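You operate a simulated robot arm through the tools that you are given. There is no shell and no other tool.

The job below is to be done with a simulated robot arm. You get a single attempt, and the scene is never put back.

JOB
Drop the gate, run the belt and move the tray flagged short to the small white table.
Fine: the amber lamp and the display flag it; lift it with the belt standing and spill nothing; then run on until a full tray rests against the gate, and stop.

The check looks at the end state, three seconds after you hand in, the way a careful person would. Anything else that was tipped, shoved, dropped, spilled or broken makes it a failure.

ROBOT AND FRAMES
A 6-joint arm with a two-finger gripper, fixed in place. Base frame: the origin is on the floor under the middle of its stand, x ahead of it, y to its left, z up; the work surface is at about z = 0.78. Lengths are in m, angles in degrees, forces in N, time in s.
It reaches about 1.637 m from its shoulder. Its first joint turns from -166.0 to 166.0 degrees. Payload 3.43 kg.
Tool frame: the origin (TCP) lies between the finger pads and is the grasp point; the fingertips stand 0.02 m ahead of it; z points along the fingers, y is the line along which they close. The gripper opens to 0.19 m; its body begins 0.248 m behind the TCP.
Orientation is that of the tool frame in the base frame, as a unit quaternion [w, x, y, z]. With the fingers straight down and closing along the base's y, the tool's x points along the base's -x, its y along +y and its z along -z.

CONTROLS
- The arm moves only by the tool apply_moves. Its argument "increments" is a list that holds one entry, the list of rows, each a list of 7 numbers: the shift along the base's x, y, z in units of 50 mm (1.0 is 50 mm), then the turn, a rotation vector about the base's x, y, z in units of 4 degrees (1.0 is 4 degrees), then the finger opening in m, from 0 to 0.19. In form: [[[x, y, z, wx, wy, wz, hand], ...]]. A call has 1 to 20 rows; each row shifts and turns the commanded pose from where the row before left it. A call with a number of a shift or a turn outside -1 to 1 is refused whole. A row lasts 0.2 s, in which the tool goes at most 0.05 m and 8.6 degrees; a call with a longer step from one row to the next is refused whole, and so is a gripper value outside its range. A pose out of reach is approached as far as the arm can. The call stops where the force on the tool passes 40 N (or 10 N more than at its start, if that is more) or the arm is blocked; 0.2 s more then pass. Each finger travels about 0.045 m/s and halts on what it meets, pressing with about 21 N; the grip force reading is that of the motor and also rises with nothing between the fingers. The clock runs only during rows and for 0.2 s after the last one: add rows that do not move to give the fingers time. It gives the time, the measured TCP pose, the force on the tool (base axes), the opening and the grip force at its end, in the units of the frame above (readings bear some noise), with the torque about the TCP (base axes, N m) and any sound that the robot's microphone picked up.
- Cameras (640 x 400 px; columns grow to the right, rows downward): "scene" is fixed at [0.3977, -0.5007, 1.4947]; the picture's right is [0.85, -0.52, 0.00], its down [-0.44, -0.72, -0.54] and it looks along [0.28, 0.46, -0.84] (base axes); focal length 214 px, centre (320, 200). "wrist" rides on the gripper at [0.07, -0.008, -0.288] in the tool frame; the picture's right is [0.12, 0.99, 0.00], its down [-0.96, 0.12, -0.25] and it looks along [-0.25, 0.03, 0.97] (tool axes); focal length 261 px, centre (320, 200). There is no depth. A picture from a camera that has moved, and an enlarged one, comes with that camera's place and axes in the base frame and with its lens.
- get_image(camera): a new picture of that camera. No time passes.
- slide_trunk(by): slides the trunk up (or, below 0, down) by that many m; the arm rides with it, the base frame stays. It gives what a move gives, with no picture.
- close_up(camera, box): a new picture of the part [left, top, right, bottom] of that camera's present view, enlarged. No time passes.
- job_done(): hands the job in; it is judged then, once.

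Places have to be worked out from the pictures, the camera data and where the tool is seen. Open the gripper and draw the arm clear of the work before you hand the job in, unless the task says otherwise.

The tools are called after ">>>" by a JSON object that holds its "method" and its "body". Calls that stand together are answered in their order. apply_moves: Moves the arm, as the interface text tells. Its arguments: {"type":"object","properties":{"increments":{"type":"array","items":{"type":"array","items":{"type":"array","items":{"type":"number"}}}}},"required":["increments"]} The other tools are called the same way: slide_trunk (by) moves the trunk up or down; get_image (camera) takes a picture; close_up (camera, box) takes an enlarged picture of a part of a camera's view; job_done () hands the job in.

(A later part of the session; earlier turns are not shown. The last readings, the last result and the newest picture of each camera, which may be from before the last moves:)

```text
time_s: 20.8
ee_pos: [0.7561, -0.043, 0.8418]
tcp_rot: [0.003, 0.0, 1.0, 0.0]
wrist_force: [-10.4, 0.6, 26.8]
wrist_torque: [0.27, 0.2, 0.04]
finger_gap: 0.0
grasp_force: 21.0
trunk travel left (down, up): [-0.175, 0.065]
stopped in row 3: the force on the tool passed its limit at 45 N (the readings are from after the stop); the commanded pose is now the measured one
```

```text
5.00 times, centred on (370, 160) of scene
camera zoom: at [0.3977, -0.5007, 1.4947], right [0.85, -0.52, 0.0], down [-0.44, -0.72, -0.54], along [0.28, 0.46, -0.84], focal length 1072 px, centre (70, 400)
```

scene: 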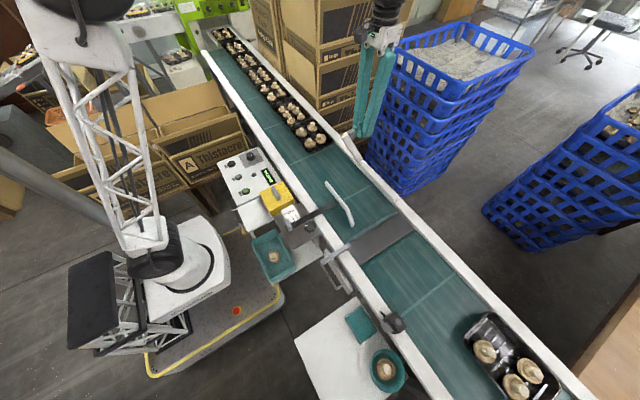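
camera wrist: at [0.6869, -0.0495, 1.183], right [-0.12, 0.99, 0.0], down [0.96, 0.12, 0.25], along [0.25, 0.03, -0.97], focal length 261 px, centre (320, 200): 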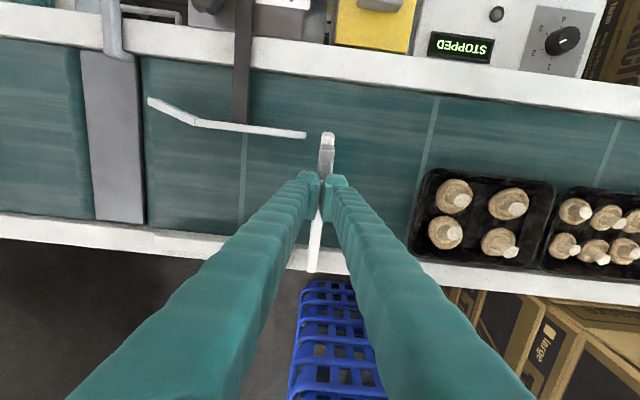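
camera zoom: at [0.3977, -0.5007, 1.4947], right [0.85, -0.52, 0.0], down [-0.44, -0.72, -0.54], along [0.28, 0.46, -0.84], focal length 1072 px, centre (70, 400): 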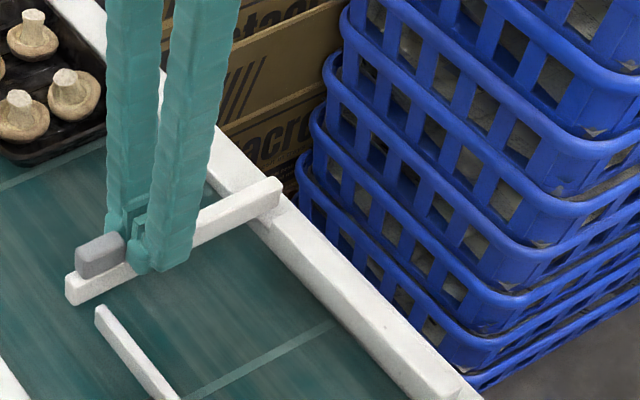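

Force rose to 45 N with the gate flat: it is down at its stop (arm top z≈0.822). I lift off and go over to the panel for accurate button positions.

>>> {"method": "apply_moves", "body": {"increments": [[[0, 0, 0.8, 0, 0, 0, 0], [0, 0, 0.8, 0, 0, 0, 0], [0, 0, 0.8, 0, 0, 0, 0], [0, 0, 0.8, 0, 0, 0, 0], [-0.712, 0.486, 0, 0, 0, 0, 0], [-0.712, 0.486, 0, 0, 0, 0, 0], [-0.712, 0.486, 0, 0, 0, 0, 0], [-0.712, 0.486, 0, 0, 0, 0, 0], [-0.712, 0.486, 0, 0, 0, 0, 0], [-0.712, 0.486, 0, 0, 0, 0, 0], [-0.712, 0.486, 0, 0, 0, 0, 0], [-0.712, 0.486, 0, 0, 0, 0, 0], [-0.712, 0.486, 0, 0, 0, 0, 0], [-0.712, 0.486, 0, 0, 0, 0, 0], [0, 0, 0, 0, 0, 0, 0]]]}}

>>> {"method": "get_image", "body": {"camera": "wrist"}}

>>> {"method": "get_image", "body": {"camera": "scene"}}

>>> {"method": "close_up", "body": {"camera": "wrist", "box": [240, 90, 440, 250]}}

>>> {"method": "close_up", "body": {"camera": "scene", "box": [330, 120, 410, 200]}}

```text
time_s: 24.0
ee_pos: [0.3997, 0.2011, 0.9995]
tcp_rot: [0.002, 0.0, 1.0, -0.001]
wrist_force: [-0.7, -0.6, -0.1]
wrist_torque: [-0.01, 0.01, 0.03]
finger_gap: 0.0
grasp_force: 20.8
trunk travel left (down, up): [-0.175, 0.065]
```

```text
taken
camera wrist: at [0.3287, 0.1939, 1.2867], right [-0.12, 0.99, 0.0], down [0.96, 0.11, 0.25], along [0.25, 0.03, -0.97], focal length 261 px, centre (320, 200)
```

wrist: 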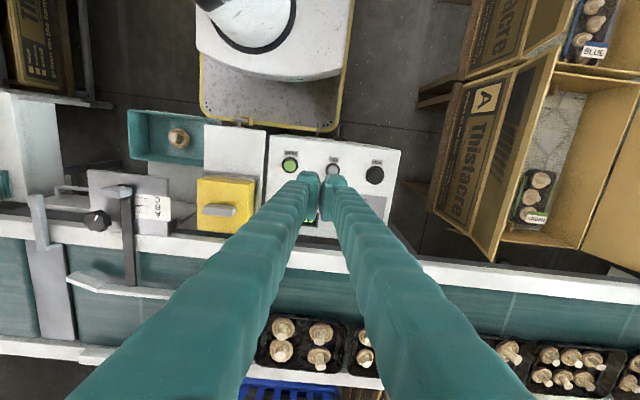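

```text
taken
```

scene: 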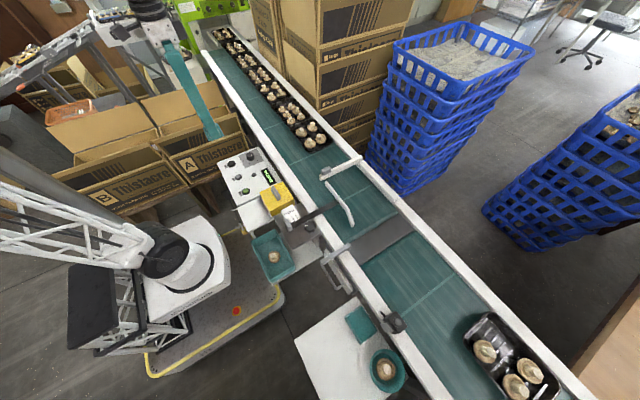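

```text
2.50 times, centred on (340, 170) of wrist
camera zoom: at [0.3287, 0.1939, 1.2867], right [-0.12, 0.99, 0.0], down [0.96, 0.11, 0.25], along [0.25, 0.03, -0.97], focal length 652 px, centre (270, 275)
```

zoom: 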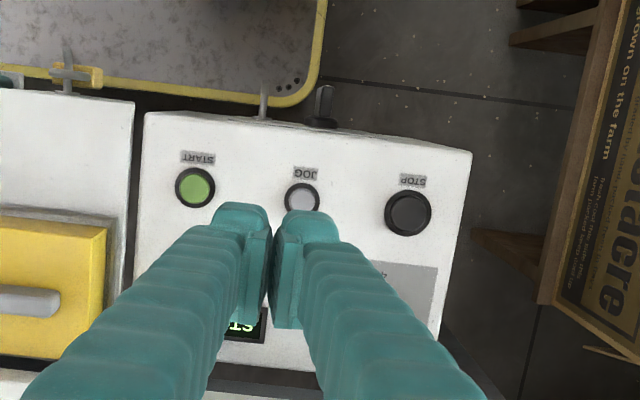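

```text
5.00 times, centred on (370, 160) of scene
camera zoom: at [0.3977, -0.5007, 1.4947], right [0.85, -0.52, 0.0], down [-0.44, -0.72, -0.54], along [0.28, 0.46, -0.84], focal length 1072 px, centre (70, 400)
```

zoom: 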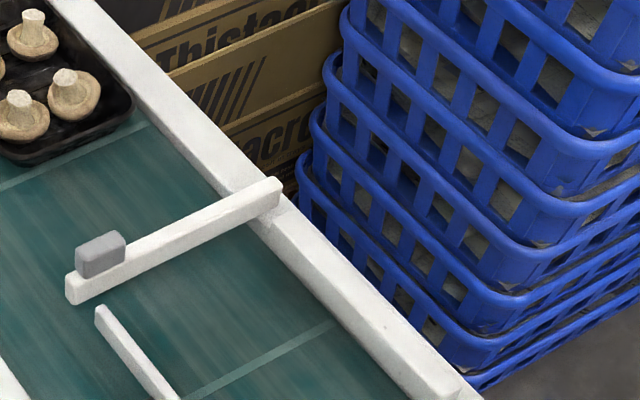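

Triangulated: START ≈(0.408,0.136,0.705), JOG ≈(0.406,0.232), STOP ≈(0.407,0.327,0.705); the gate stays down. I move above START and check the alignment before pressing.

>>> {"method": "apply_moves", "body": {"increments": [[[0.083, -0.65, 0, 0, 0, 0, 0], [0.083, -0.65, 0, 0, 0, 0, 0], [0, 0, -0.88, 0, 0, 0, 0], [0, 0, -0.88, 0, 0, 0, 0], [0, 0, -0.88, 0, 0, 0, 0], [0, 0, -0.88, 0, 0, 0, 0], [0, 0, -0.88, 0, 0, 0, 0], [0, 0, 0, 0, 0, 0, 0]]]}}

>>> {"method": "close_up", "body": {"camera": "wrist", "box": [220, 80, 420, 240]}}

>>> {"method": "close_up", "body": {"camera": "scene", "box": [190, 110, 310, 210]}}

```text
time_s: 25.8
ee_pos: [0.4097, 0.1374, 0.7816]
tcp_rot: [0.002, 0.0, 1.0, 0.0]
wrist_force: [0.1, 0.1, -0.2]
wrist_torque: [0.0, -0.03, 0.0]
finger_gap: 0.0
grasp_force: 20.9
trunk travel left (down, up): [-0.175, 0.065]
```

```text
2.50 times, centred on (320, 160) of wrist
camera zoom: at [0.338, 0.1301, 1.0683], right [-0.12, 0.99, 0.0], down [0.96, 0.12, 0.25], along [0.25, 0.03, -0.97], focal length 652 px, centre (320, 300)
```

zoom: 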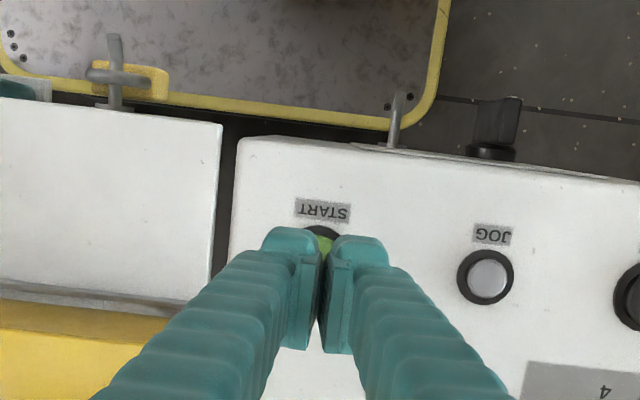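

```text
4.00 times, centred on (250, 160) of scene
camera zoom: at [0.3977, -0.5007, 1.4947], right [0.85, -0.52, 0.0], down [-0.44, -0.72, -0.54], along [0.28, 0.46, -0.84], focal length 858 px, centre (600, 360)
```

zoom: 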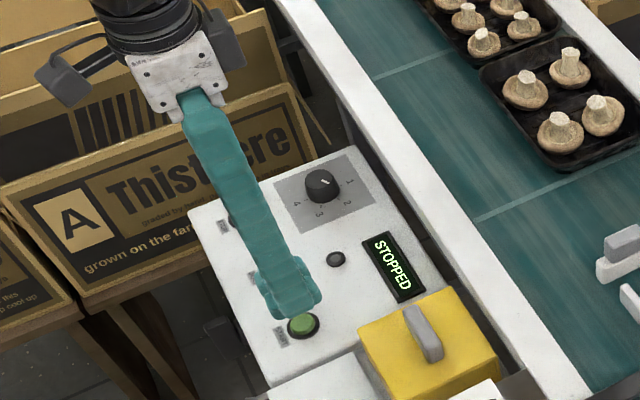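

Finger is centred on START within a few mm, and the display and lamp are visible in the scene view. I press down in small steps.

>>> {"method": "apply_moves", "body": {"increments": [[[0, 0, -0.9, 0, 0, 0, 0], [0, 0, -0.06, 0, 0, 0, 0], [0, 0, -0.06, 0, 0, 0, 0], [0, 0, -0.06, 0, 0, 0, 0], [0, 0, -0.06, 0, 0, 0, 0]]]}}

>>> {"method": "get_image", "body": {"camera": "scene"}}

>>> {"method": "close_up", "body": {"camera": "scene", "box": [190, 110, 310, 210]}}

```text
time_s: 26.8
ee_pos: [0.4101, 0.1365, 0.7292]
tcp_rot: [0.004, -0.001, 1.0, 0.001]
wrist_force: [-10.0, -1.0, 34.0]
wrist_torque: [-0.1, 0.4, -0.01]
finger_gap: 0.0059
grasp_force: 34.3
trunk travel left (down, up): [-0.175, 0.065]
heard: click
stopped in row 4: the force on the tool passed its limit at 48 N (the readings are from after the stop); the commanded pose is now the measured one
```

```text
taken
```

scene: 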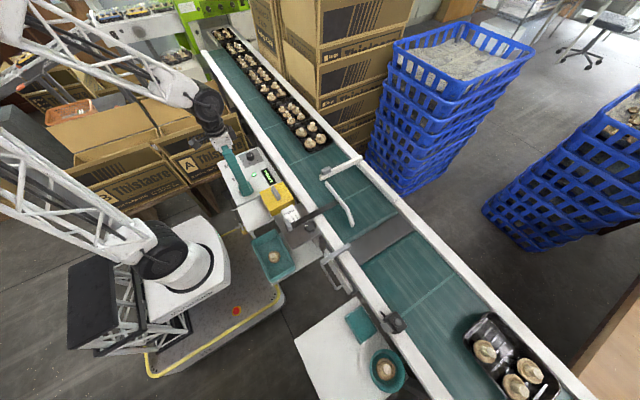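

```text
4.00 times, centred on (250, 160) of scene
camera zoom: at [0.3977, -0.5007, 1.4947], right [0.85, -0.52, 0.0], down [-0.44, -0.72, -0.54], along [0.28, 0.46, -0.84], focal length 858 px, centre (600, 360)
```

zoom: 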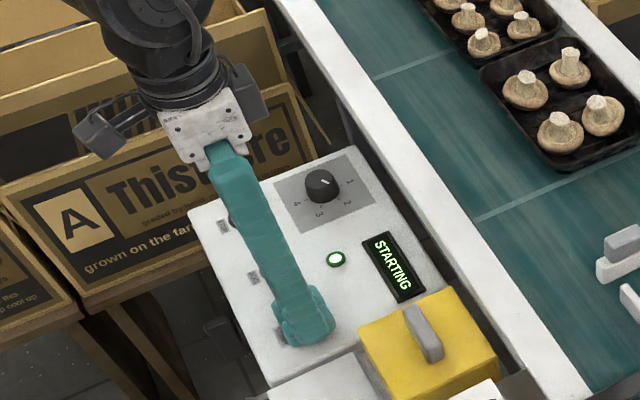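

A click, the display reads STARTING and the lamp is green. I lift off and move to hover over STOP, then watch.

>>> {"method": "apply_moves", "body": {"increments": [[[0, 0, 0.7, 0, 0, 0, 0], [0, 0.96, 0, 0, 0, 0, 0], [0, 0.96, 0, 0, 0, 0, 0], [0, 0.96, 0, 0, 0, 0, 0], [0, 0.96, 0, 0, 0, 0, 0]]]}}

>>> {"method": "get_image", "body": {"camera": "scene"}}

>>> {"method": "close_up", "body": {"camera": "scene", "box": [190, 110, 310, 210]}}

>>> {"method": "get_image", "body": {"camera": "wrist"}}

```text
time_s: 28.0
ee_pos: [0.4095, 0.3289, 0.7643]
tcp_rot: [0.004, 0.0, 1.0, 0.002]
wrist_force: [-0.2, 0.1, 0.3]
wrist_torque: [0.16, -0.07, 0.01]
finger_gap: 0.0
grasp_force: 34.1
trunk travel left (down, up): [-0.175, 0.065]
```

```text
taken
```

scene: 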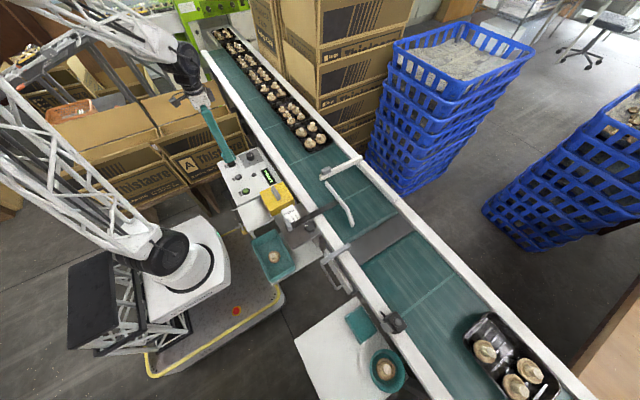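

```text
4.00 times, centred on (250, 160) of scene
camera zoom: at [0.3977, -0.5007, 1.4947], right [0.85, -0.52, 0.0], down [-0.44, -0.72, -0.54], along [0.28, 0.46, -0.84], focal length 858 px, centre (600, 360)
```

zoom: 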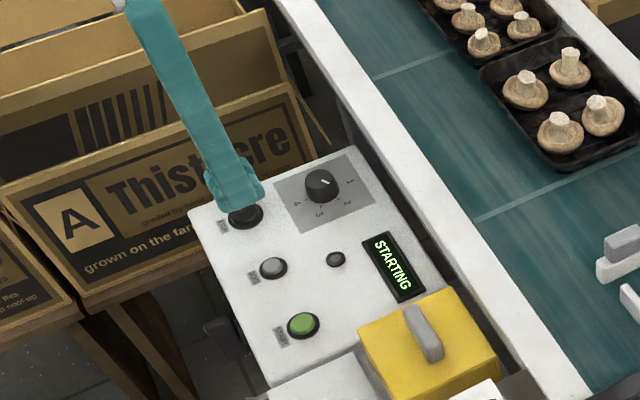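

```text
taken
camera wrist: at [0.3379, 0.3217, 1.0505], right [-0.12, 0.99, 0.0], down [0.96, 0.11, 0.25], along [0.25, 0.03, -0.97], focal length 261 px, centre (320, 200)
```

wrist: 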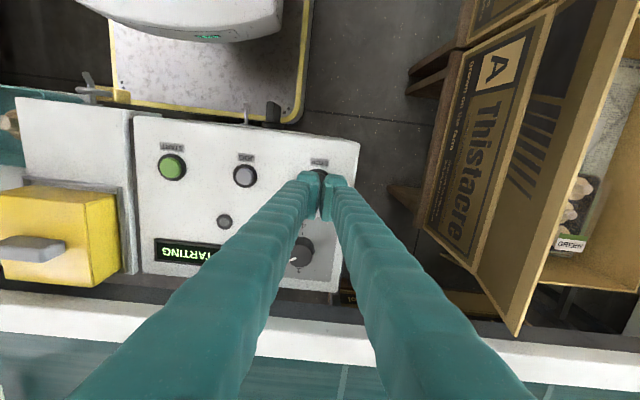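

Still STARTING with a blinking lamp, no belt motion yet. I poll with short waits over STOP.

>>> {"method": "apply_moves", "body": {"increments": [[[0, 0, 0, 0, 0, 0, 0]]]}}

>>> {"method": "get_image", "body": {"camera": "scene"}}

>>> {"method": "close_up", "body": {"camera": "scene", "box": [190, 110, 310, 210]}}

```text
time_s: 28.4
ee_pos: [0.4095, 0.3299, 0.7634]
tcp_rot: [0.002, 0.0, 1.0, 0.0]
wrist_force: [1.0, -0.9, 0.4]
wrist_torque: [-0.03, 0.04, -0.02]
finger_gap: 0.0001
grasp_force: 34.7
trunk travel left (down, up): [-0.175, 0.065]
```

```text
taken
```

scene: 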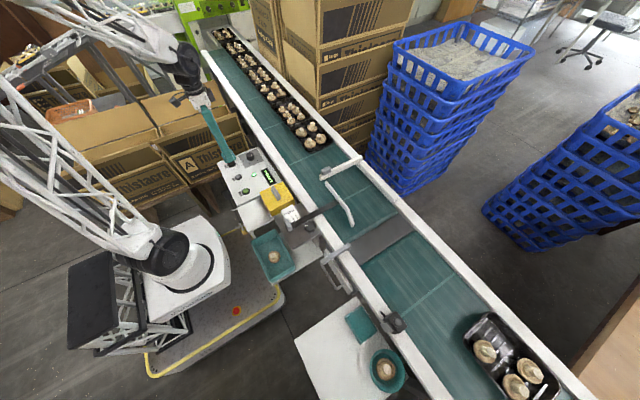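

```text
4.00 times, centred on (250, 160) of scene
camera zoom: at [0.3977, -0.5007, 1.4947], right [0.85, -0.52, 0.0], down [-0.44, -0.72, -0.54], along [0.28, 0.46, -0.84], focal length 858 px, centre (600, 360)
```

zoom: 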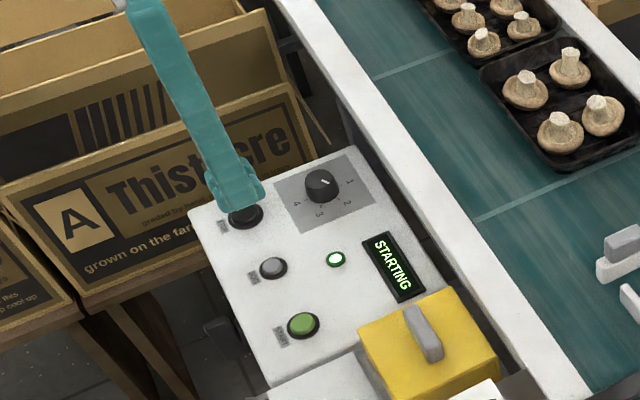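

>>> {"method": "apply_moves", "body": {"increments": [[[0, 0, -0.24, 0, 0, 0, 0]]]}}

>>> {"method": "get_image", "body": {"camera": "scene"}}

>>> {"method": "close_up", "body": {"camera": "scene", "box": [190, 110, 310, 210]}}

```text
time_s: 28.8
ee_pos: [0.4093, 0.3278, 0.7492]
tcp_rot: [0.004, 0.0, 1.0, 0.0]
wrist_force: [-0.2, 0.3, 0.5]
wrist_torque: [0.01, -0.02, 0.04]
finger_gap: 0.0
grasp_force: 34.4
trunk travel left (down, up): [-0.175, 0.065]
```

```text
taken
```

scene: 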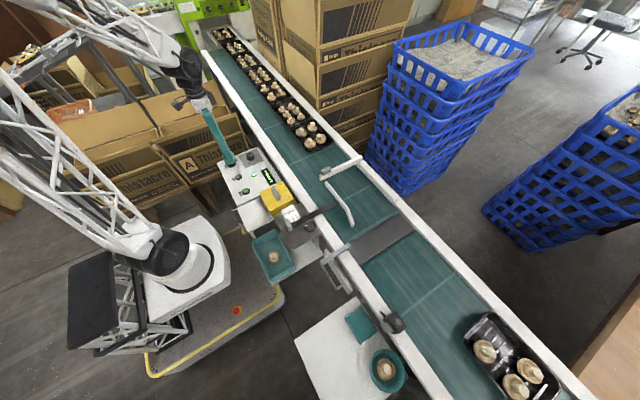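

```text
4.00 times, centred on (250, 160) of scene
camera zoom: at [0.3977, -0.5007, 1.4947], right [0.85, -0.52, 0.0], down [-0.44, -0.72, -0.54], along [0.28, 0.46, -0.84], focal length 858 px, centre (600, 360)
```

zoom: 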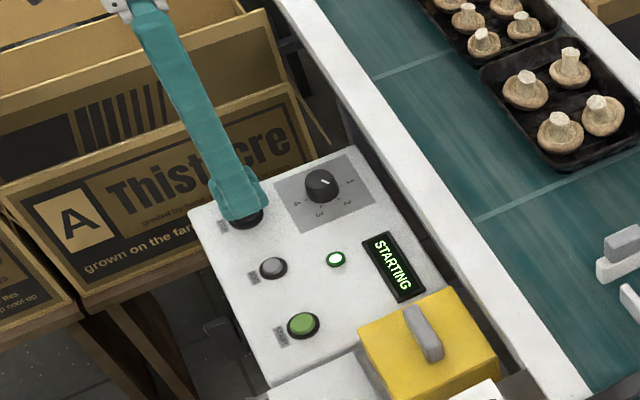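

>>> {"method": "apply_moves", "body": {"increments": [[[0, 0, 0, 0, 0, 0, 0]]]}}

>>> {"method": "get_image", "body": {"camera": "scene"}}

>>> {"method": "close_up", "body": {"camera": "scene", "box": [190, 110, 310, 210]}}

```text
time_s: 29.2
ee_pos: [0.41, 0.329, 0.7492]
tcp_rot: [0.002, 0.0, 1.0, 0.0]
wrist_force: [0.2, -0.8, -0.5]
wrist_torque: [-0.02, -0.03, 0.04]
finger_gap: 0.0
grasp_force: 34.2
trunk travel left (down, up): [-0.175, 0.065]
```

```text
taken
```

scene: 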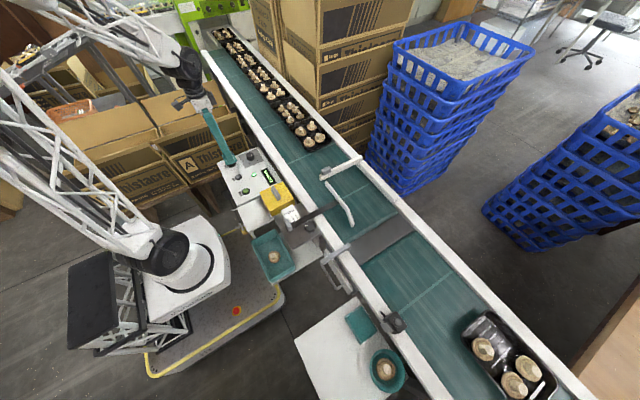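

```text
4.00 times, centred on (250, 160) of scene
camera zoom: at [0.3977, -0.5007, 1.4947], right [0.85, -0.52, 0.0], down [-0.44, -0.72, -0.54], along [0.28, 0.46, -0.84], focal length 858 px, centre (600, 360)
```

zoom: 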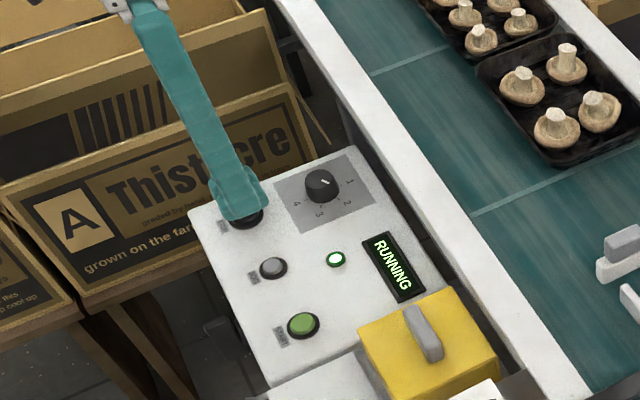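

RUNNING; the trays began creeping toward +y, as expected. I keep polling.

>>> {"method": "apply_moves", "body": {"increments": [[[0, 0, 0, 0, 0, 0, 0]]]}}

>>> {"method": "get_image", "body": {"camera": "scene"}}

>>> {"method": "close_up", "body": {"camera": "scene", "box": [190, 110, 310, 210]}}

```text
time_s: 29.6
ee_pos: [0.409, 0.3287, 0.7511]
tcp_rot: [0.003, 0.0, 1.0, 0.0]
wrist_force: [0.2, 0.6, -0.3]
wrist_torque: [0.03, 0.0, 0.03]
finger_gap: 0.0
grasp_force: 33.9
trunk travel left (down, up): [-0.175, 0.065]
```

```text
taken
```

scene: 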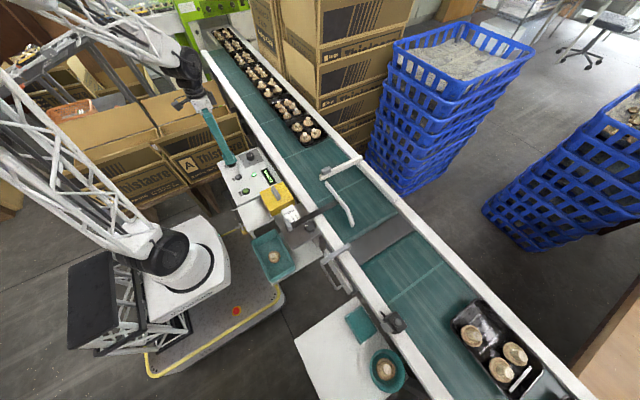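

```text
4.00 times, centred on (250, 160) of scene
camera zoom: at [0.3977, -0.5007, 1.4947], right [0.85, -0.52, 0.0], down [-0.44, -0.72, -0.54], along [0.28, 0.46, -0.84], focal length 858 px, centre (600, 360)
```

zoom: 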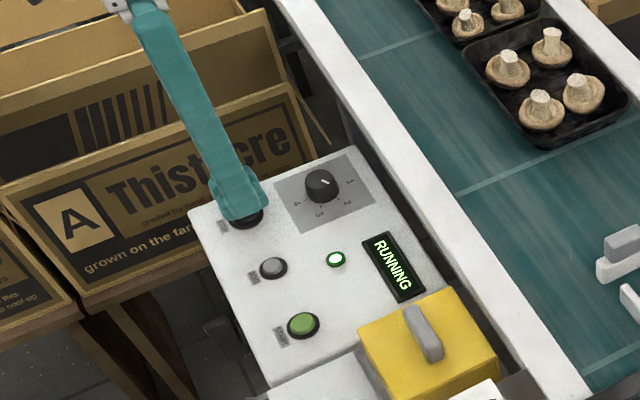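

Tray leading edge is at y≈-0.665, moving about 0.07 m/s. I wait a bit longer per poll.

>>> {"method": "apply_moves", "body": {"increments": [[[0, 0, 0, 0, 0, 0, 0], [0, 0, 0, 0, 0, 0, 0], [0, 0, 0, 0, 0, 0, 0]]]}}

>>> {"method": "get_image", "body": {"camera": "scene"}}

>>> {"method": "close_up", "body": {"camera": "scene", "box": [190, 110, 310, 210]}}

```text
time_s: 30.4
ee_pos: [0.4093, 0.3286, 0.7513]
tcp_rot: [0.003, 0.0, 1.0, 0.0]
wrist_force: [-0.1, -0.1, -0.3]
wrist_torque: [-0.02, -0.03, -0.02]
finger_gap: 0.0
grasp_force: 33.9
trunk travel left (down, up): [-0.175, 0.065]
```

```text
taken
```

scene: 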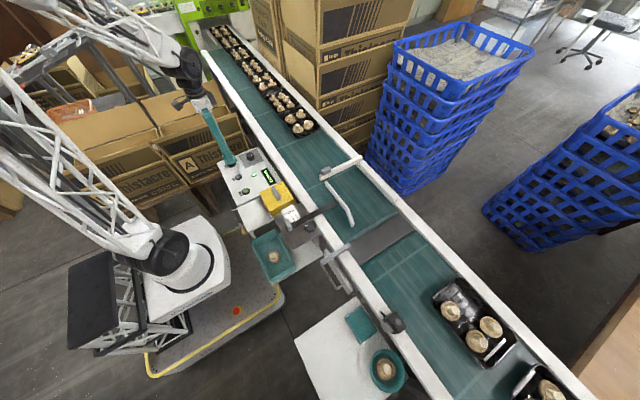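

```text
4.00 times, centred on (250, 160) of scene
camera zoom: at [0.3977, -0.5007, 1.4947], right [0.85, -0.52, 0.0], down [-0.44, -0.72, -0.54], along [0.28, 0.46, -0.84], focal length 858 px, centre (600, 360)
```

zoom: 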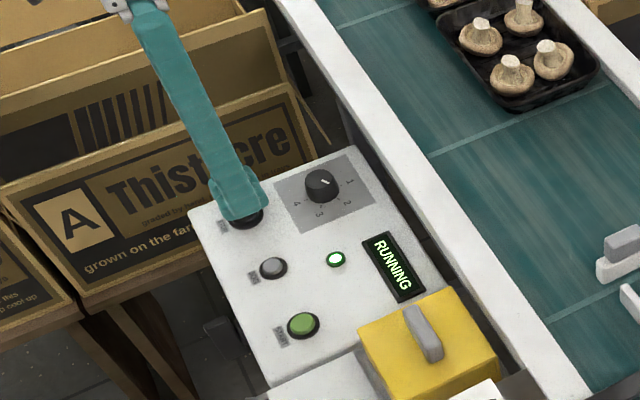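

Speed about 0.1 m/s; leading edge now near y≈-0.585. Keep polling.

>>> {"method": "apply_moves", "body": {"increments": [[[0, 0, 0, 0, 0, 0, 0], [0, 0, 0, 0, 0, 0, 0], [0, 0, 0, 0, 0, 0, 0]]]}}

>>> {"method": "get_image", "body": {"camera": "scene"}}

>>> {"method": "close_up", "body": {"camera": "scene", "box": [190, 110, 310, 210]}}

```text
time_s: 31.2
ee_pos: [0.4099, 0.3274, 0.7507]
tcp_rot: [0.002, 0.0, 1.0, 0.0]
wrist_force: [0.5, -0.1, -0.4]
wrist_torque: [0.04, -0.02, 0.02]
finger_gap: 0.0
grasp_force: 34.3
trunk travel left (down, up): [-0.175, 0.065]
```

```text
taken
```

scene: 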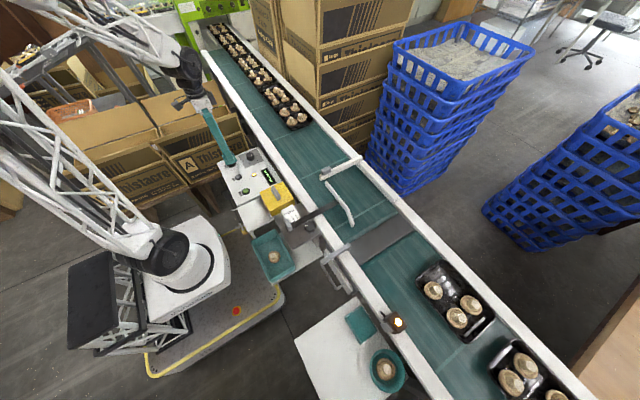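

```text
4.00 times, centred on (250, 160) of scene
camera zoom: at [0.3977, -0.5007, 1.4947], right [0.85, -0.52, 0.0], down [-0.44, -0.72, -0.54], along [0.28, 0.46, -0.84], focal length 858 px, centre (600, 360)
```

zoom: 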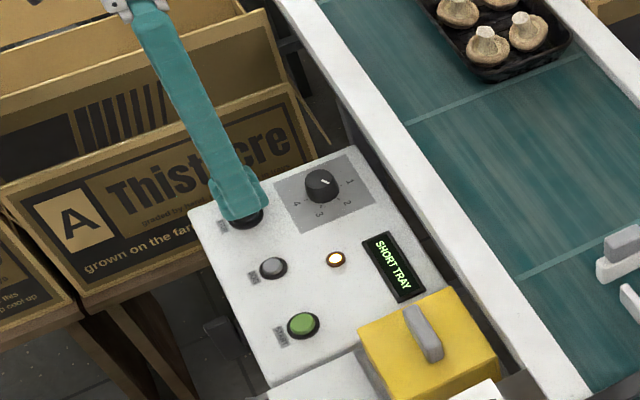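

Amber lamp and "SHORT TRAY" came up as the 3-mushroom tray (centre y≈-0.62) passes the eye: that is the flagged tray. I press STOP now.

>>> {"method": "apply_moves", "body": {"increments": [[[0, 0, -0.3, 0, 0, 0, 0], [0, 0, -0.1, 0, 0, 0, 0], [0, 0, -0.08, 0, 0, 0, 0], [0, 0, -0.08, 0, 0, 0, 0], [0, 0, -0.06, 0, 0, 0, 0], [0, 0, -0.06, 0, 0, 0, 0]]]}}

>>> {"method": "get_image", "body": {"camera": "scene"}}

>>> {"method": "close_up", "body": {"camera": "scene", "box": [190, 110, 310, 210]}}

```text
time_s: 32.0
ee_pos: [0.4093, 0.3296, 0.7303]
tcp_rot: [0.004, 0.0, 1.0, 0.0]
wrist_force: [-7.3, -5.8, 26.9]
wrist_torque: [-0.13, 0.34, -0.18]
finger_gap: 0.0059
grasp_force: 34.7
trunk travel left (down, up): [-0.175, 0.065]
heard: click
stopped in row 4: the force on the tool passed its limit at 48 N (the readings are from after the stop); the commanded pose is now the measured one
```

```text
taken
```

scene: 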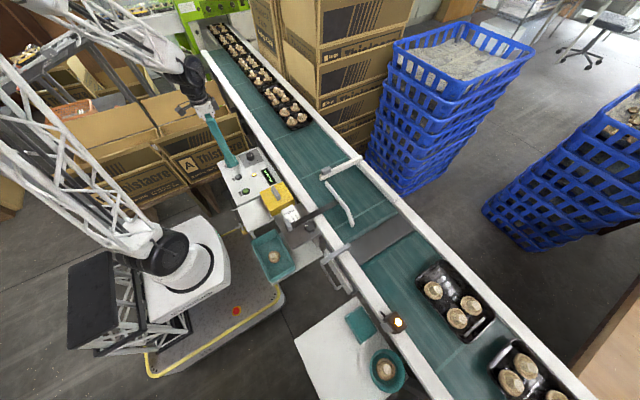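

```text
4.00 times, centred on (250, 160) of scene
camera zoom: at [0.3977, -0.5007, 1.4947], right [0.85, -0.52, 0.0], down [-0.44, -0.72, -0.54], along [0.28, 0.46, -0.84], focal length 858 px, centre (600, 360)
```

zoom: 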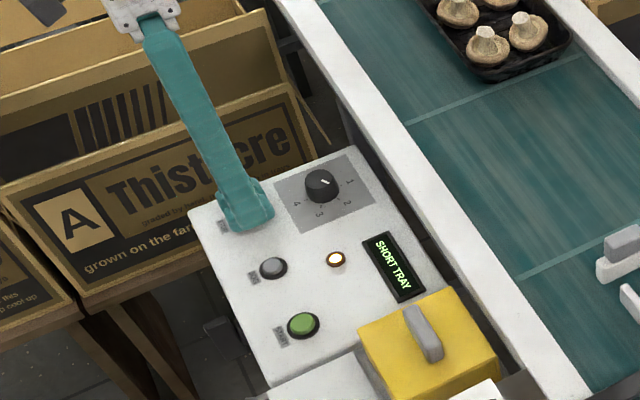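

The belt had already halted on the flag and the tray hasn't moved since; STOP clicked too. I lift off and travel over to the flagged tray, turning the gripper 90° so the fingers close along x across the tray's width.

>>> {"method": "apply_moves", "body": {"increments": [[[0, 0, 0.9, 0, 0, 0, 0], [0, 0, 0.9, 0, 0, 0, 0], [0, 0, 0.9, 0, 0, 0, 0.05], [0, 0, 0.9, 0, 0, 0, 0.1], [0.333, -0.845, 0.173, 0, 0, 1, 0.15], [0.333, -0.845, 0.173, 0, 0, 1, 0.18], [0.333, -0.845, 0.173, 0, 0, 1, 0.18], [0.333, -0.845, 0.173, 0, 0, 1, 0.18], [0.333, -0.845, 0.173, 0, 0, 1, 0.18], [0.333, -0.845, 0.173, 0, 0, 1, 0.18], [0.333, -0.845, 0.173, 0, 0, 1, 0.18], [0.333, -0.845, 0.173, 0, 0, 1, 0.18], [0.333, -0.845, 0.173, 0, 0, 1, 0.18], [0.333, -0.845, 0.173, 0, 0, 1, 0.18]]]}}

>>> {"method": "get_image", "body": {"camera": "scene"}}

>>> {"method": "close_up", "body": {"camera": "scene", "box": [190, 110, 310, 210]}}

```text
time_s: 35.0
ee_pos: [0.5783, -0.0928, 0.9958]
tcp_rot: [0.003, -0.343, 0.939, 0.001]
wrist_force: [-0.7, 0.5, -0.4]
wrist_torque: [-0.08, -0.07, -0.01]
finger_gap: 0.18
grasp_force: 0.1
trunk travel left (down, up): [-0.175, 0.065]
```

```text
taken
```

scene: 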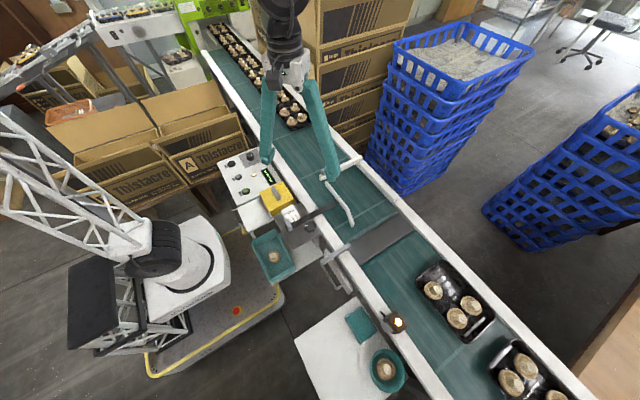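

```text
4.00 times, centred on (250, 160) of scene
camera zoom: at [0.3977, -0.5007, 1.4947], right [0.85, -0.52, 0.0], down [-0.44, -0.72, -0.54], along [0.28, 0.46, -0.84], focal length 858 px, centre (600, 360)
```

zoom: 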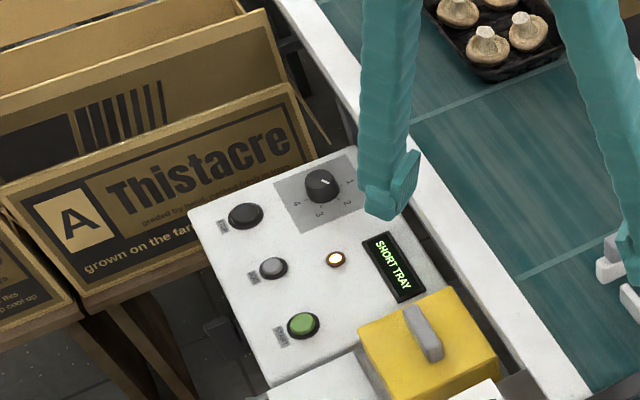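

>>> {"method": "apply_moves", "body": {"increments": [[[0.303, -0.811, 0.16, 0, 0, 0.962, 0.18], [0.303, -0.811, 0.16, 0, 0, 0.962, 0.18], [0.303, -0.811, 0.16, 0, 0, 0.962, 0.18], [0.303, -0.811, 0.16, 0, 0, 0.962, 0.18], [0.303, -0.811, 0.16, 0, 0, 0.962, 0.18], [0.303, -0.811, 0.16, 0, 0, 0.962, 0.18], [0.303, -0.811, 0.16, 0, 0, 0.962, 0.18], [0.303, -0.811, 0.16, 0, 0, 0.962, 0.18], [0.303, -0.811, 0.16, 0, 0, 0.962, 0.18], [0.303, -0.811, 0.16, 0, 0, 0.962, 0.18], [0.303, -0.811, 0.16, 0, 0, 0.962, 0.18], [0.303, -0.811, 0.16, 0, 0, 0.962, 0.18], [0.303, -0.811, 0.16, 0, 0, 0.962, 0.18], [0, 0, 0, 0, 0, 0, 0.18]]]}}

>>> {"method": "get_image", "body": {"camera": "wrist"}}

>>> {"method": "get_image", "body": {"camera": "scene"}}

>>> {"method": "close_up", "body": {"camera": "wrist", "box": [200, 100, 440, 300]}}

```text
time_s: 38.0
ee_pos: [0.7755, -0.6215, 1.0968]
tcp_rot: [-0.002, 0.708, -0.706, -0.003]
wrist_force: [0.2, -0.6, -1.0]
wrist_torque: [0.07, 0.08, 0.01]
finger_gap: 0.1802
grasp_force: 0.1
trunk travel left (down, up): [-0.175, 0.065]
```

```text
taken
camera wrist: at [0.7851, -0.6927, 1.3837], right [-0.99, -0.12, 0.0], down [-0.12, 0.96, 0.25], along [-0.03, 0.25, -0.97], focal length 261 px, centre (320, 200)
```

wrist: 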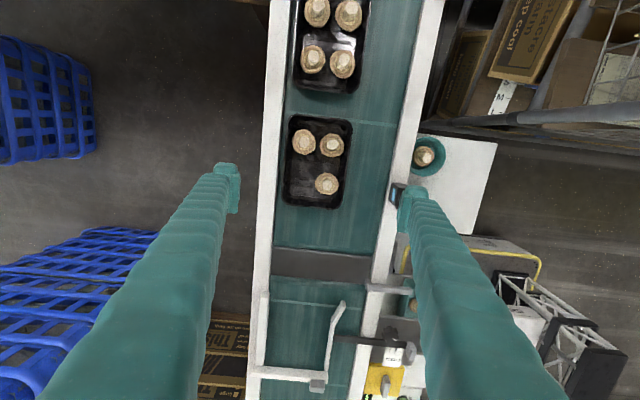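

```text
taken
```

scene: 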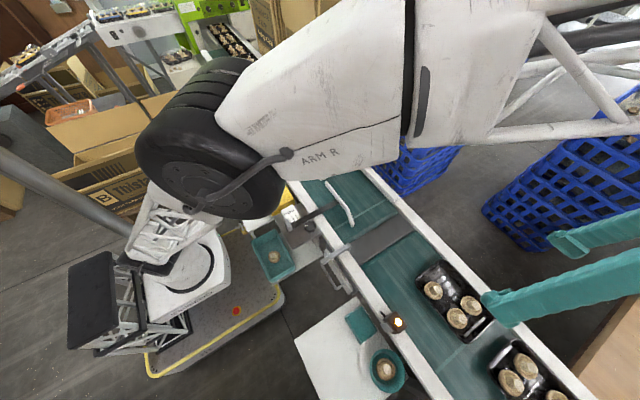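

```text
2.00 times, centred on (320, 200) of wrist
camera zoom: at [0.7851, -0.6927, 1.3837], right [-0.99, -0.12, 0.0], down [-0.12, 0.96, 0.25], along [-0.03, 0.25, -0.97], focal length 521 px, centre (320, 200)
```

zoom: 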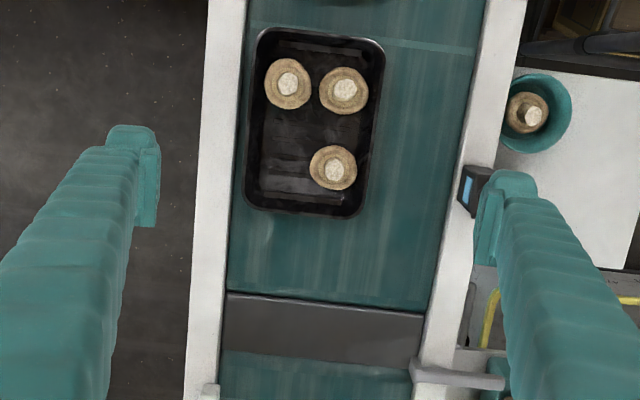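

>>> {"method": "close_up", "body": {"camera": "scene", "box": [400, 230, 530, 360]}}

>>> {"method": "close_up", "body": {"camera": "wrist", "box": [270, 100, 390, 220]}}

```text
3.08 times, centred on (465, 295) of scene
camera zoom: at [0.3977, -0.5007, 1.4947], right [0.85, -0.52, 0.0], down [-0.44, -0.72, -0.54], along [0.28, 0.46, -0.84], focal length 660 px, centre (-126, -92)
```

zoom: 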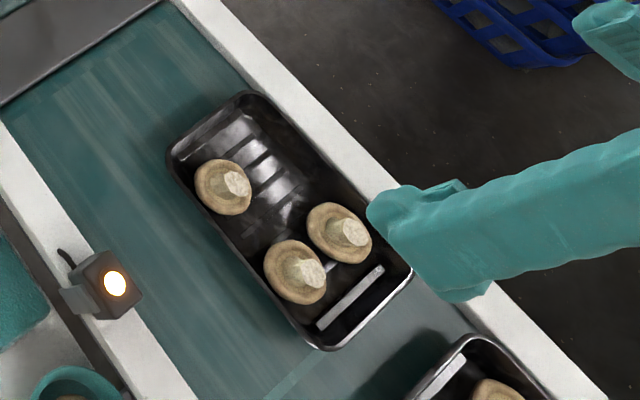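

```text
3.33 times, centred on (330, 160) of wrist
camera zoom: at [0.7851, -0.6927, 1.3837], right [-0.99, -0.12, 0.0], down [-0.12, 0.96, 0.25], along [-0.03, 0.25, -0.97], focal length 869 px, centre (287, 333)
```

zoom: 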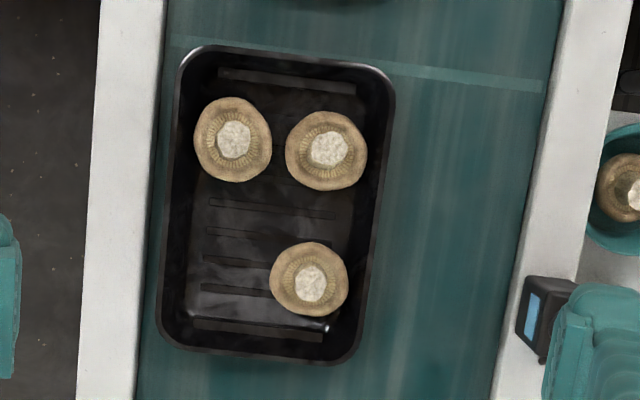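

Tray spans about x 0.721–0.853, y −0.72…−0.53 (centre ≈(0.787,−0.623)), with ~15–20 mm to the far rail. I descend partway to refine its height and the rail height from the change in apparent size.

>>> {"method": "apply_moves", "body": {"increments": [[[0.077, 0, -0.97, 0, 0, 0, 0.18], [0.077, 0, -0.97, 0, 0, 0, 0.18], [0.077, 0, -0.97, 0, 0, 0, 0.18], [0, 0, 0, 0, 0, 0, 0.18]]]}}

>>> {"method": "get_image", "body": {"camera": "wrist"}}

>>> {"method": "close_up", "body": {"camera": "wrist", "box": [240, 70, 400, 230]}}

>>> {"method": "get_image", "body": {"camera": "scene"}}

```text
time_s: 39.0
ee_pos: [0.7869, -0.6194, 0.9513]
tcp_rot: [-0.002, 0.708, -0.706, -0.003]
wrist_force: [0.4, 0.0, -0.4]
wrist_torque: [-0.04, 0.01, 0.0]
finger_gap: 0.1799
grasp_force: 0.1
trunk travel left (down, up): [-0.175, 0.065]
```

```text
taken
camera wrist: at [0.7976, -0.6902, 1.238], right [-0.99, -0.12, 0.0], down [-0.12, 0.96, 0.25], along [-0.03, 0.25, -0.97], focal length 261 px, centre (320, 200)
```

wrist: 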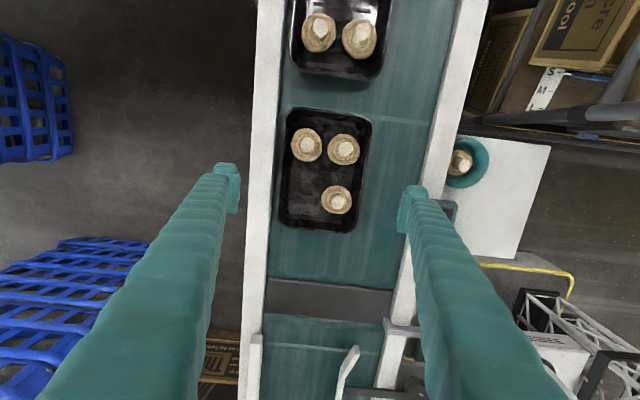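

```text
2.50 times, centred on (320, 150) of wrist
camera zoom: at [0.7976, -0.6902, 1.238], right [-0.99, -0.12, 0.0], down [-0.12, 0.96, 0.25], along [-0.03, 0.25, -0.97], focal length 652 px, centre (320, 325)
```

zoom: 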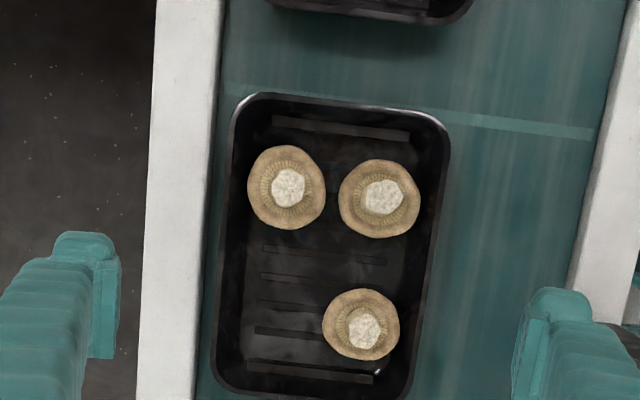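

```text
taken
```

scene: 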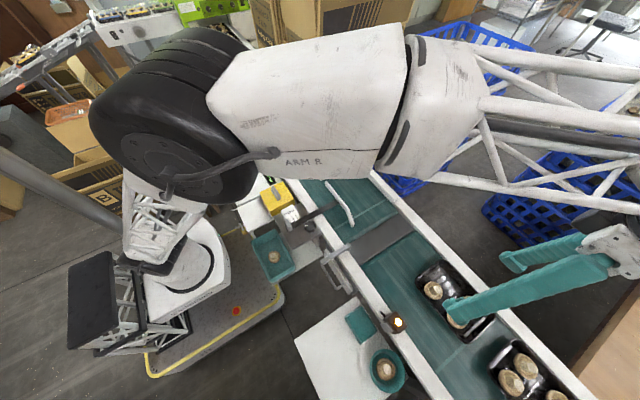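

Rim height works out at about z≈0.81 and the rail top at about 0.79, so the fingers can grip the rim just above the rail. Before picking I check the white table from above and that the arm reaches the placing spot.

>>> {"method": "apply_moves", "body": {"increments": [[[-0.3, 0, 0.9, 0, 0, 0, 0.18], [-0.9, 0.1, 0.1, 0, 0, 0, 0.18], [-0.9, 0.1, 0, 0, 0, 0, 0.18], [-0.9, 0.1, 0, 0, 0, 0, 0.18], [-0.9, 0.1, 0, 0, 0, 0, 0.18], [-0.9, 0.1, 0, 0, 0, 0, 0.18], [-0.9, 0.1, 0, 0, 0, 0, 0.18], [-0.9, 0.1, 0, 0, 0, 0, 0.18], [-0.9, 0.1, 0, 0, 0, 0, 0.18], [-0.44, 0.1, 0, 0, 0, 0, 0.18], [0, 0, 0, 0, 0, 0, 0.18]]]}}

>>> {"method": "get_image", "body": {"camera": "wrist"}}

>>> {"method": "close_up", "body": {"camera": "wrist", "box": [220, 60, 420, 260]}}

>>> {"method": "get_image", "body": {"camera": "scene"}}

```text
time_s: 41.4
ee_pos: [0.3888, -0.5756, 1.0034]
tcp_rot: [-0.002, 0.708, -0.706, -0.003]
wrist_force: [0.4, -0.3, 0.4]
wrist_torque: [0.02, -0.01, -0.01]
finger_gap: 0.1799
grasp_force: 0.1
trunk travel left (down, up): [-0.175, 0.065]
```

```text
taken
camera wrist: at [0.3984, -0.6474, 1.2893], right [-0.99, -0.12, 0.0], down [-0.12, 0.96, 0.25], along [-0.03, 0.25, -0.97], focal length 261 px, centre (320, 200)
```

wrist: 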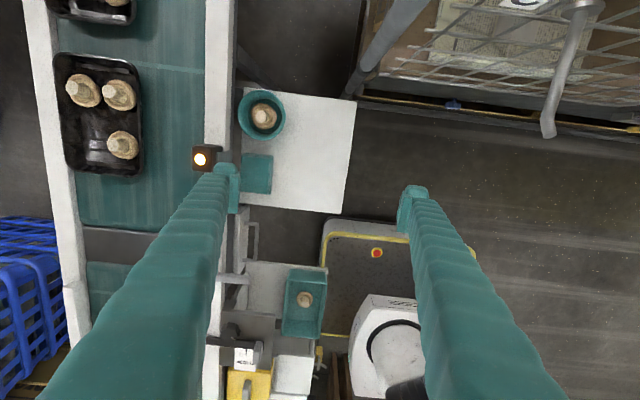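

```text
2.00 times, centred on (320, 160) of wrist
camera zoom: at [0.3984, -0.6474, 1.2893], right [-0.99, -0.12, 0.0], down [-0.12, 0.96, 0.25], along [-0.03, 0.25, -0.97], focal length 521 px, centre (320, 280)
```

zoom: 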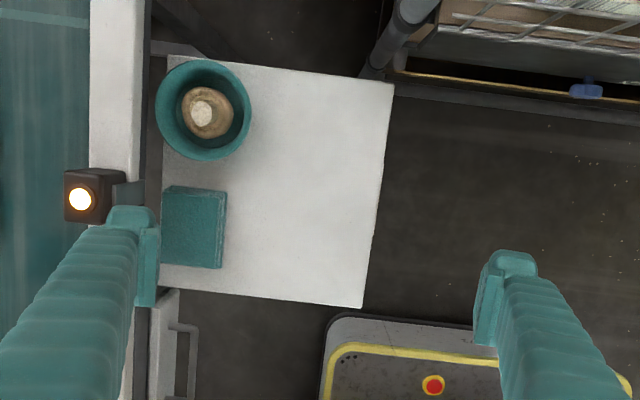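

```text
taken
```

scene: 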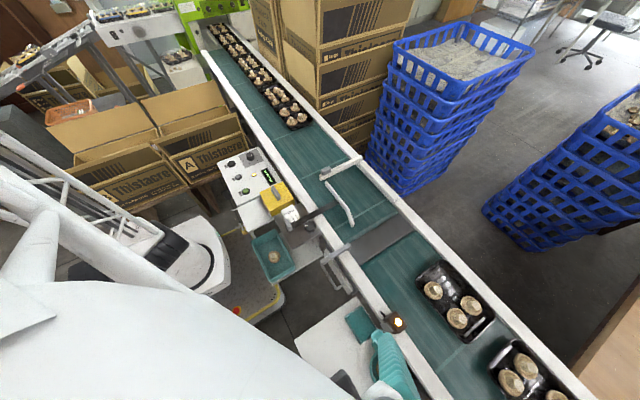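

Table top at z≈0.70 spans x 0.329–0.565, y −0.717…−0.466; cup at ≈(0.52,−0.665), cloth from x≈0.493. A tray centred at (0.39,−0.575) fits free of both. I test the descent here with empty fingers, staying well above the cloth.

>>> {"method": "apply_moves", "body": {"increments": [[[0, 0, -0.8, 0, 0, 0, 0.16], [0, 0, -0.8, 0, 0, 0, 0.16], [0, 0, -0.8, 0, 0, 0, 0.16], [0, 0, -0.8, 0, 0, 0, 0.16], [0, 0, -0.6, 0, 0, 0, 0.16], [0, 0, 0, 0, 0, 0, 0.16]]]}}

>>> {"method": "get_image", "body": {"camera": "wrist"}}

>>> {"method": "get_image", "body": {"camera": "scene"}}

```text
time_s: 42.8
ee_pos: [0.3912, -0.5737, 0.8133]
tcp_rot: [0.001, -0.707, 0.707, 0.003]
wrist_force: [-0.7, -0.2, 0.8]
wrist_torque: [-0.01, 0.05, -0.01]
finger_gap: 0.1601
grasp_force: 0.0
trunk travel left (down, up): [-0.175, 0.065]
```

```text
taken
camera wrist: at [0.3994, -0.6457, 1.1], right [-0.99, -0.12, 0.0], down [-0.12, 0.96, 0.25], along [-0.03, 0.25, -0.97], focal length 261 px, centre (320, 200)
```

wrist: 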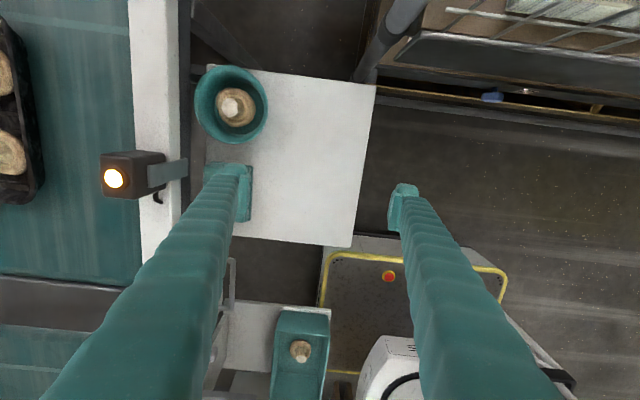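

```text
taken
```

scene: 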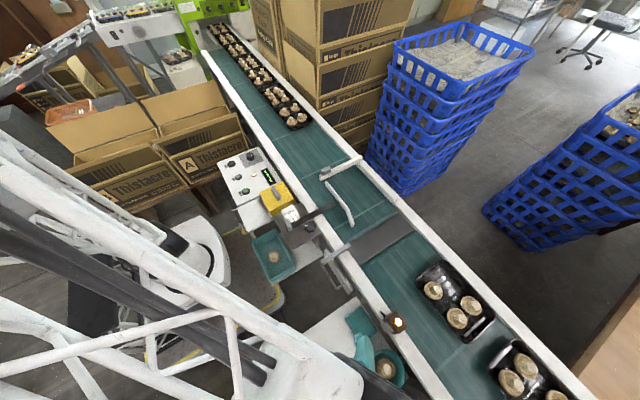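

The spot is reachable. I return to the flagged tray and descend to just above rim height for a last alignment check.

>>> {"method": "apply_moves", "body": {"increments": [[[0, 0, 0.95, 0, 0, 0, 0.175], [0, 0, 0.95, 0, 0, 0, 0.175], [0, 0, 0.95, 0, 0, 0, 0.175], [0, 0, 0.95, 0, 0, 0, 0.175], [0.88, -0.11, 0, 0, 0, 0, 0.175], [0.88, -0.11, 0, 0, 0, 0, 0.175], [0.88, -0.11, 0, 0, 0, 0, 0.175], [0.88, -0.11, 0, 0, 0, 0, 0.175], [0.88, -0.11, 0, 0, 0, 0, 0.175], [0.88, -0.11, 0, 0, 0, 0, 0.175], [0.88, -0.11, 0, 0, 0, 0, 0.175], [0.88, -0.11, 0, 0, 0, 0, 0.175], [0.88, -0.11, 0, 0, 0, 0, 0.175], [0, 0, -0.8, 0, 0, 0, 0.175], [0, 0, -0.8, 0, 0, 0, 0.175], [0, 0, -0.8, 0, 0, 0, 0.175], [0, 0, 0, 0, 0, 0, 0.175]]]}}

>>> {"method": "get_image", "body": {"camera": "wrist"}}

>>> {"method": "close_up", "body": {"camera": "wrist", "box": [220, 80, 420, 240]}}

>>> {"method": "close_up", "body": {"camera": "scene", "box": [380, 220, 540, 370]}}

```text
time_s: 46.4
ee_pos: [0.7856, -0.624, 0.8824]
tcp_rot: [-0.002, 0.708, -0.706, -0.003]
wrist_force: [-0.3, 0.3, 0.4]
wrist_torque: [0.01, 0.02, 0.02]
finger_gap: 0.1752
grasp_force: 0.0
trunk travel left (down, up): [-0.175, 0.065]
```

```text
taken
camera wrist: at [0.795, -0.6946, 1.1684], right [-0.99, -0.12, 0.0], down [-0.12, 0.96, 0.25], along [-0.03, 0.25, -0.97], focal length 261 px, centre (320, 200)
```

wrist: 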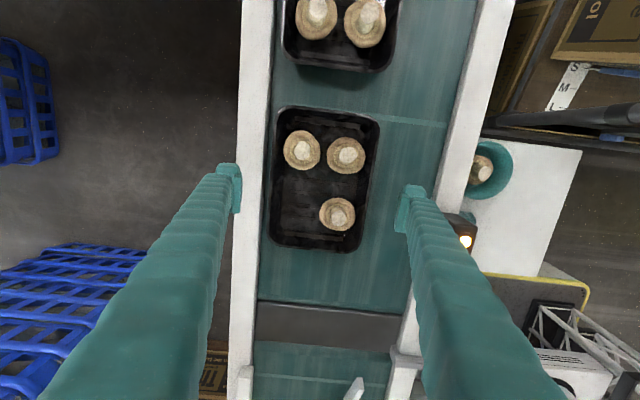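

```text
2.50 times, centred on (320, 160) of wrist
camera zoom: at [0.795, -0.6946, 1.1684], right [-0.99, -0.12, 0.0], down [-0.12, 0.96, 0.25], along [-0.03, 0.25, -0.97], focal length 652 px, centre (320, 300)
```

zoom: 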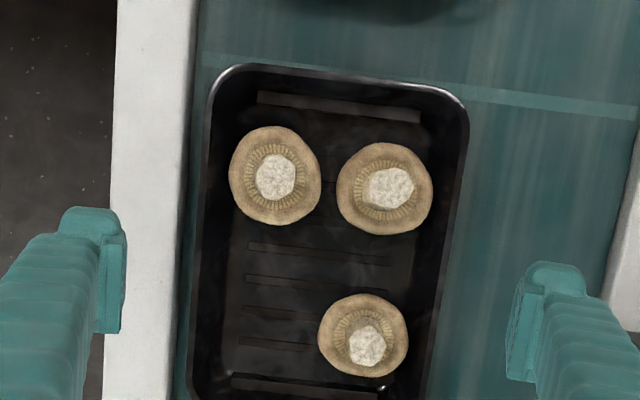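

```text
2.67 times, centred on (460, 295) of scene
camera zoom: at [0.3977, -0.5007, 1.4947], right [0.85, -0.52, 0.0], down [-0.44, -0.72, -0.54], along [0.28, 0.46, -0.84], focal length 572 px, centre (-53, -53)
```

zoom: 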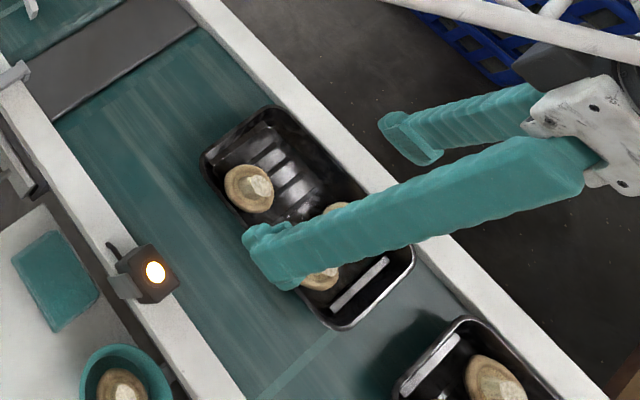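

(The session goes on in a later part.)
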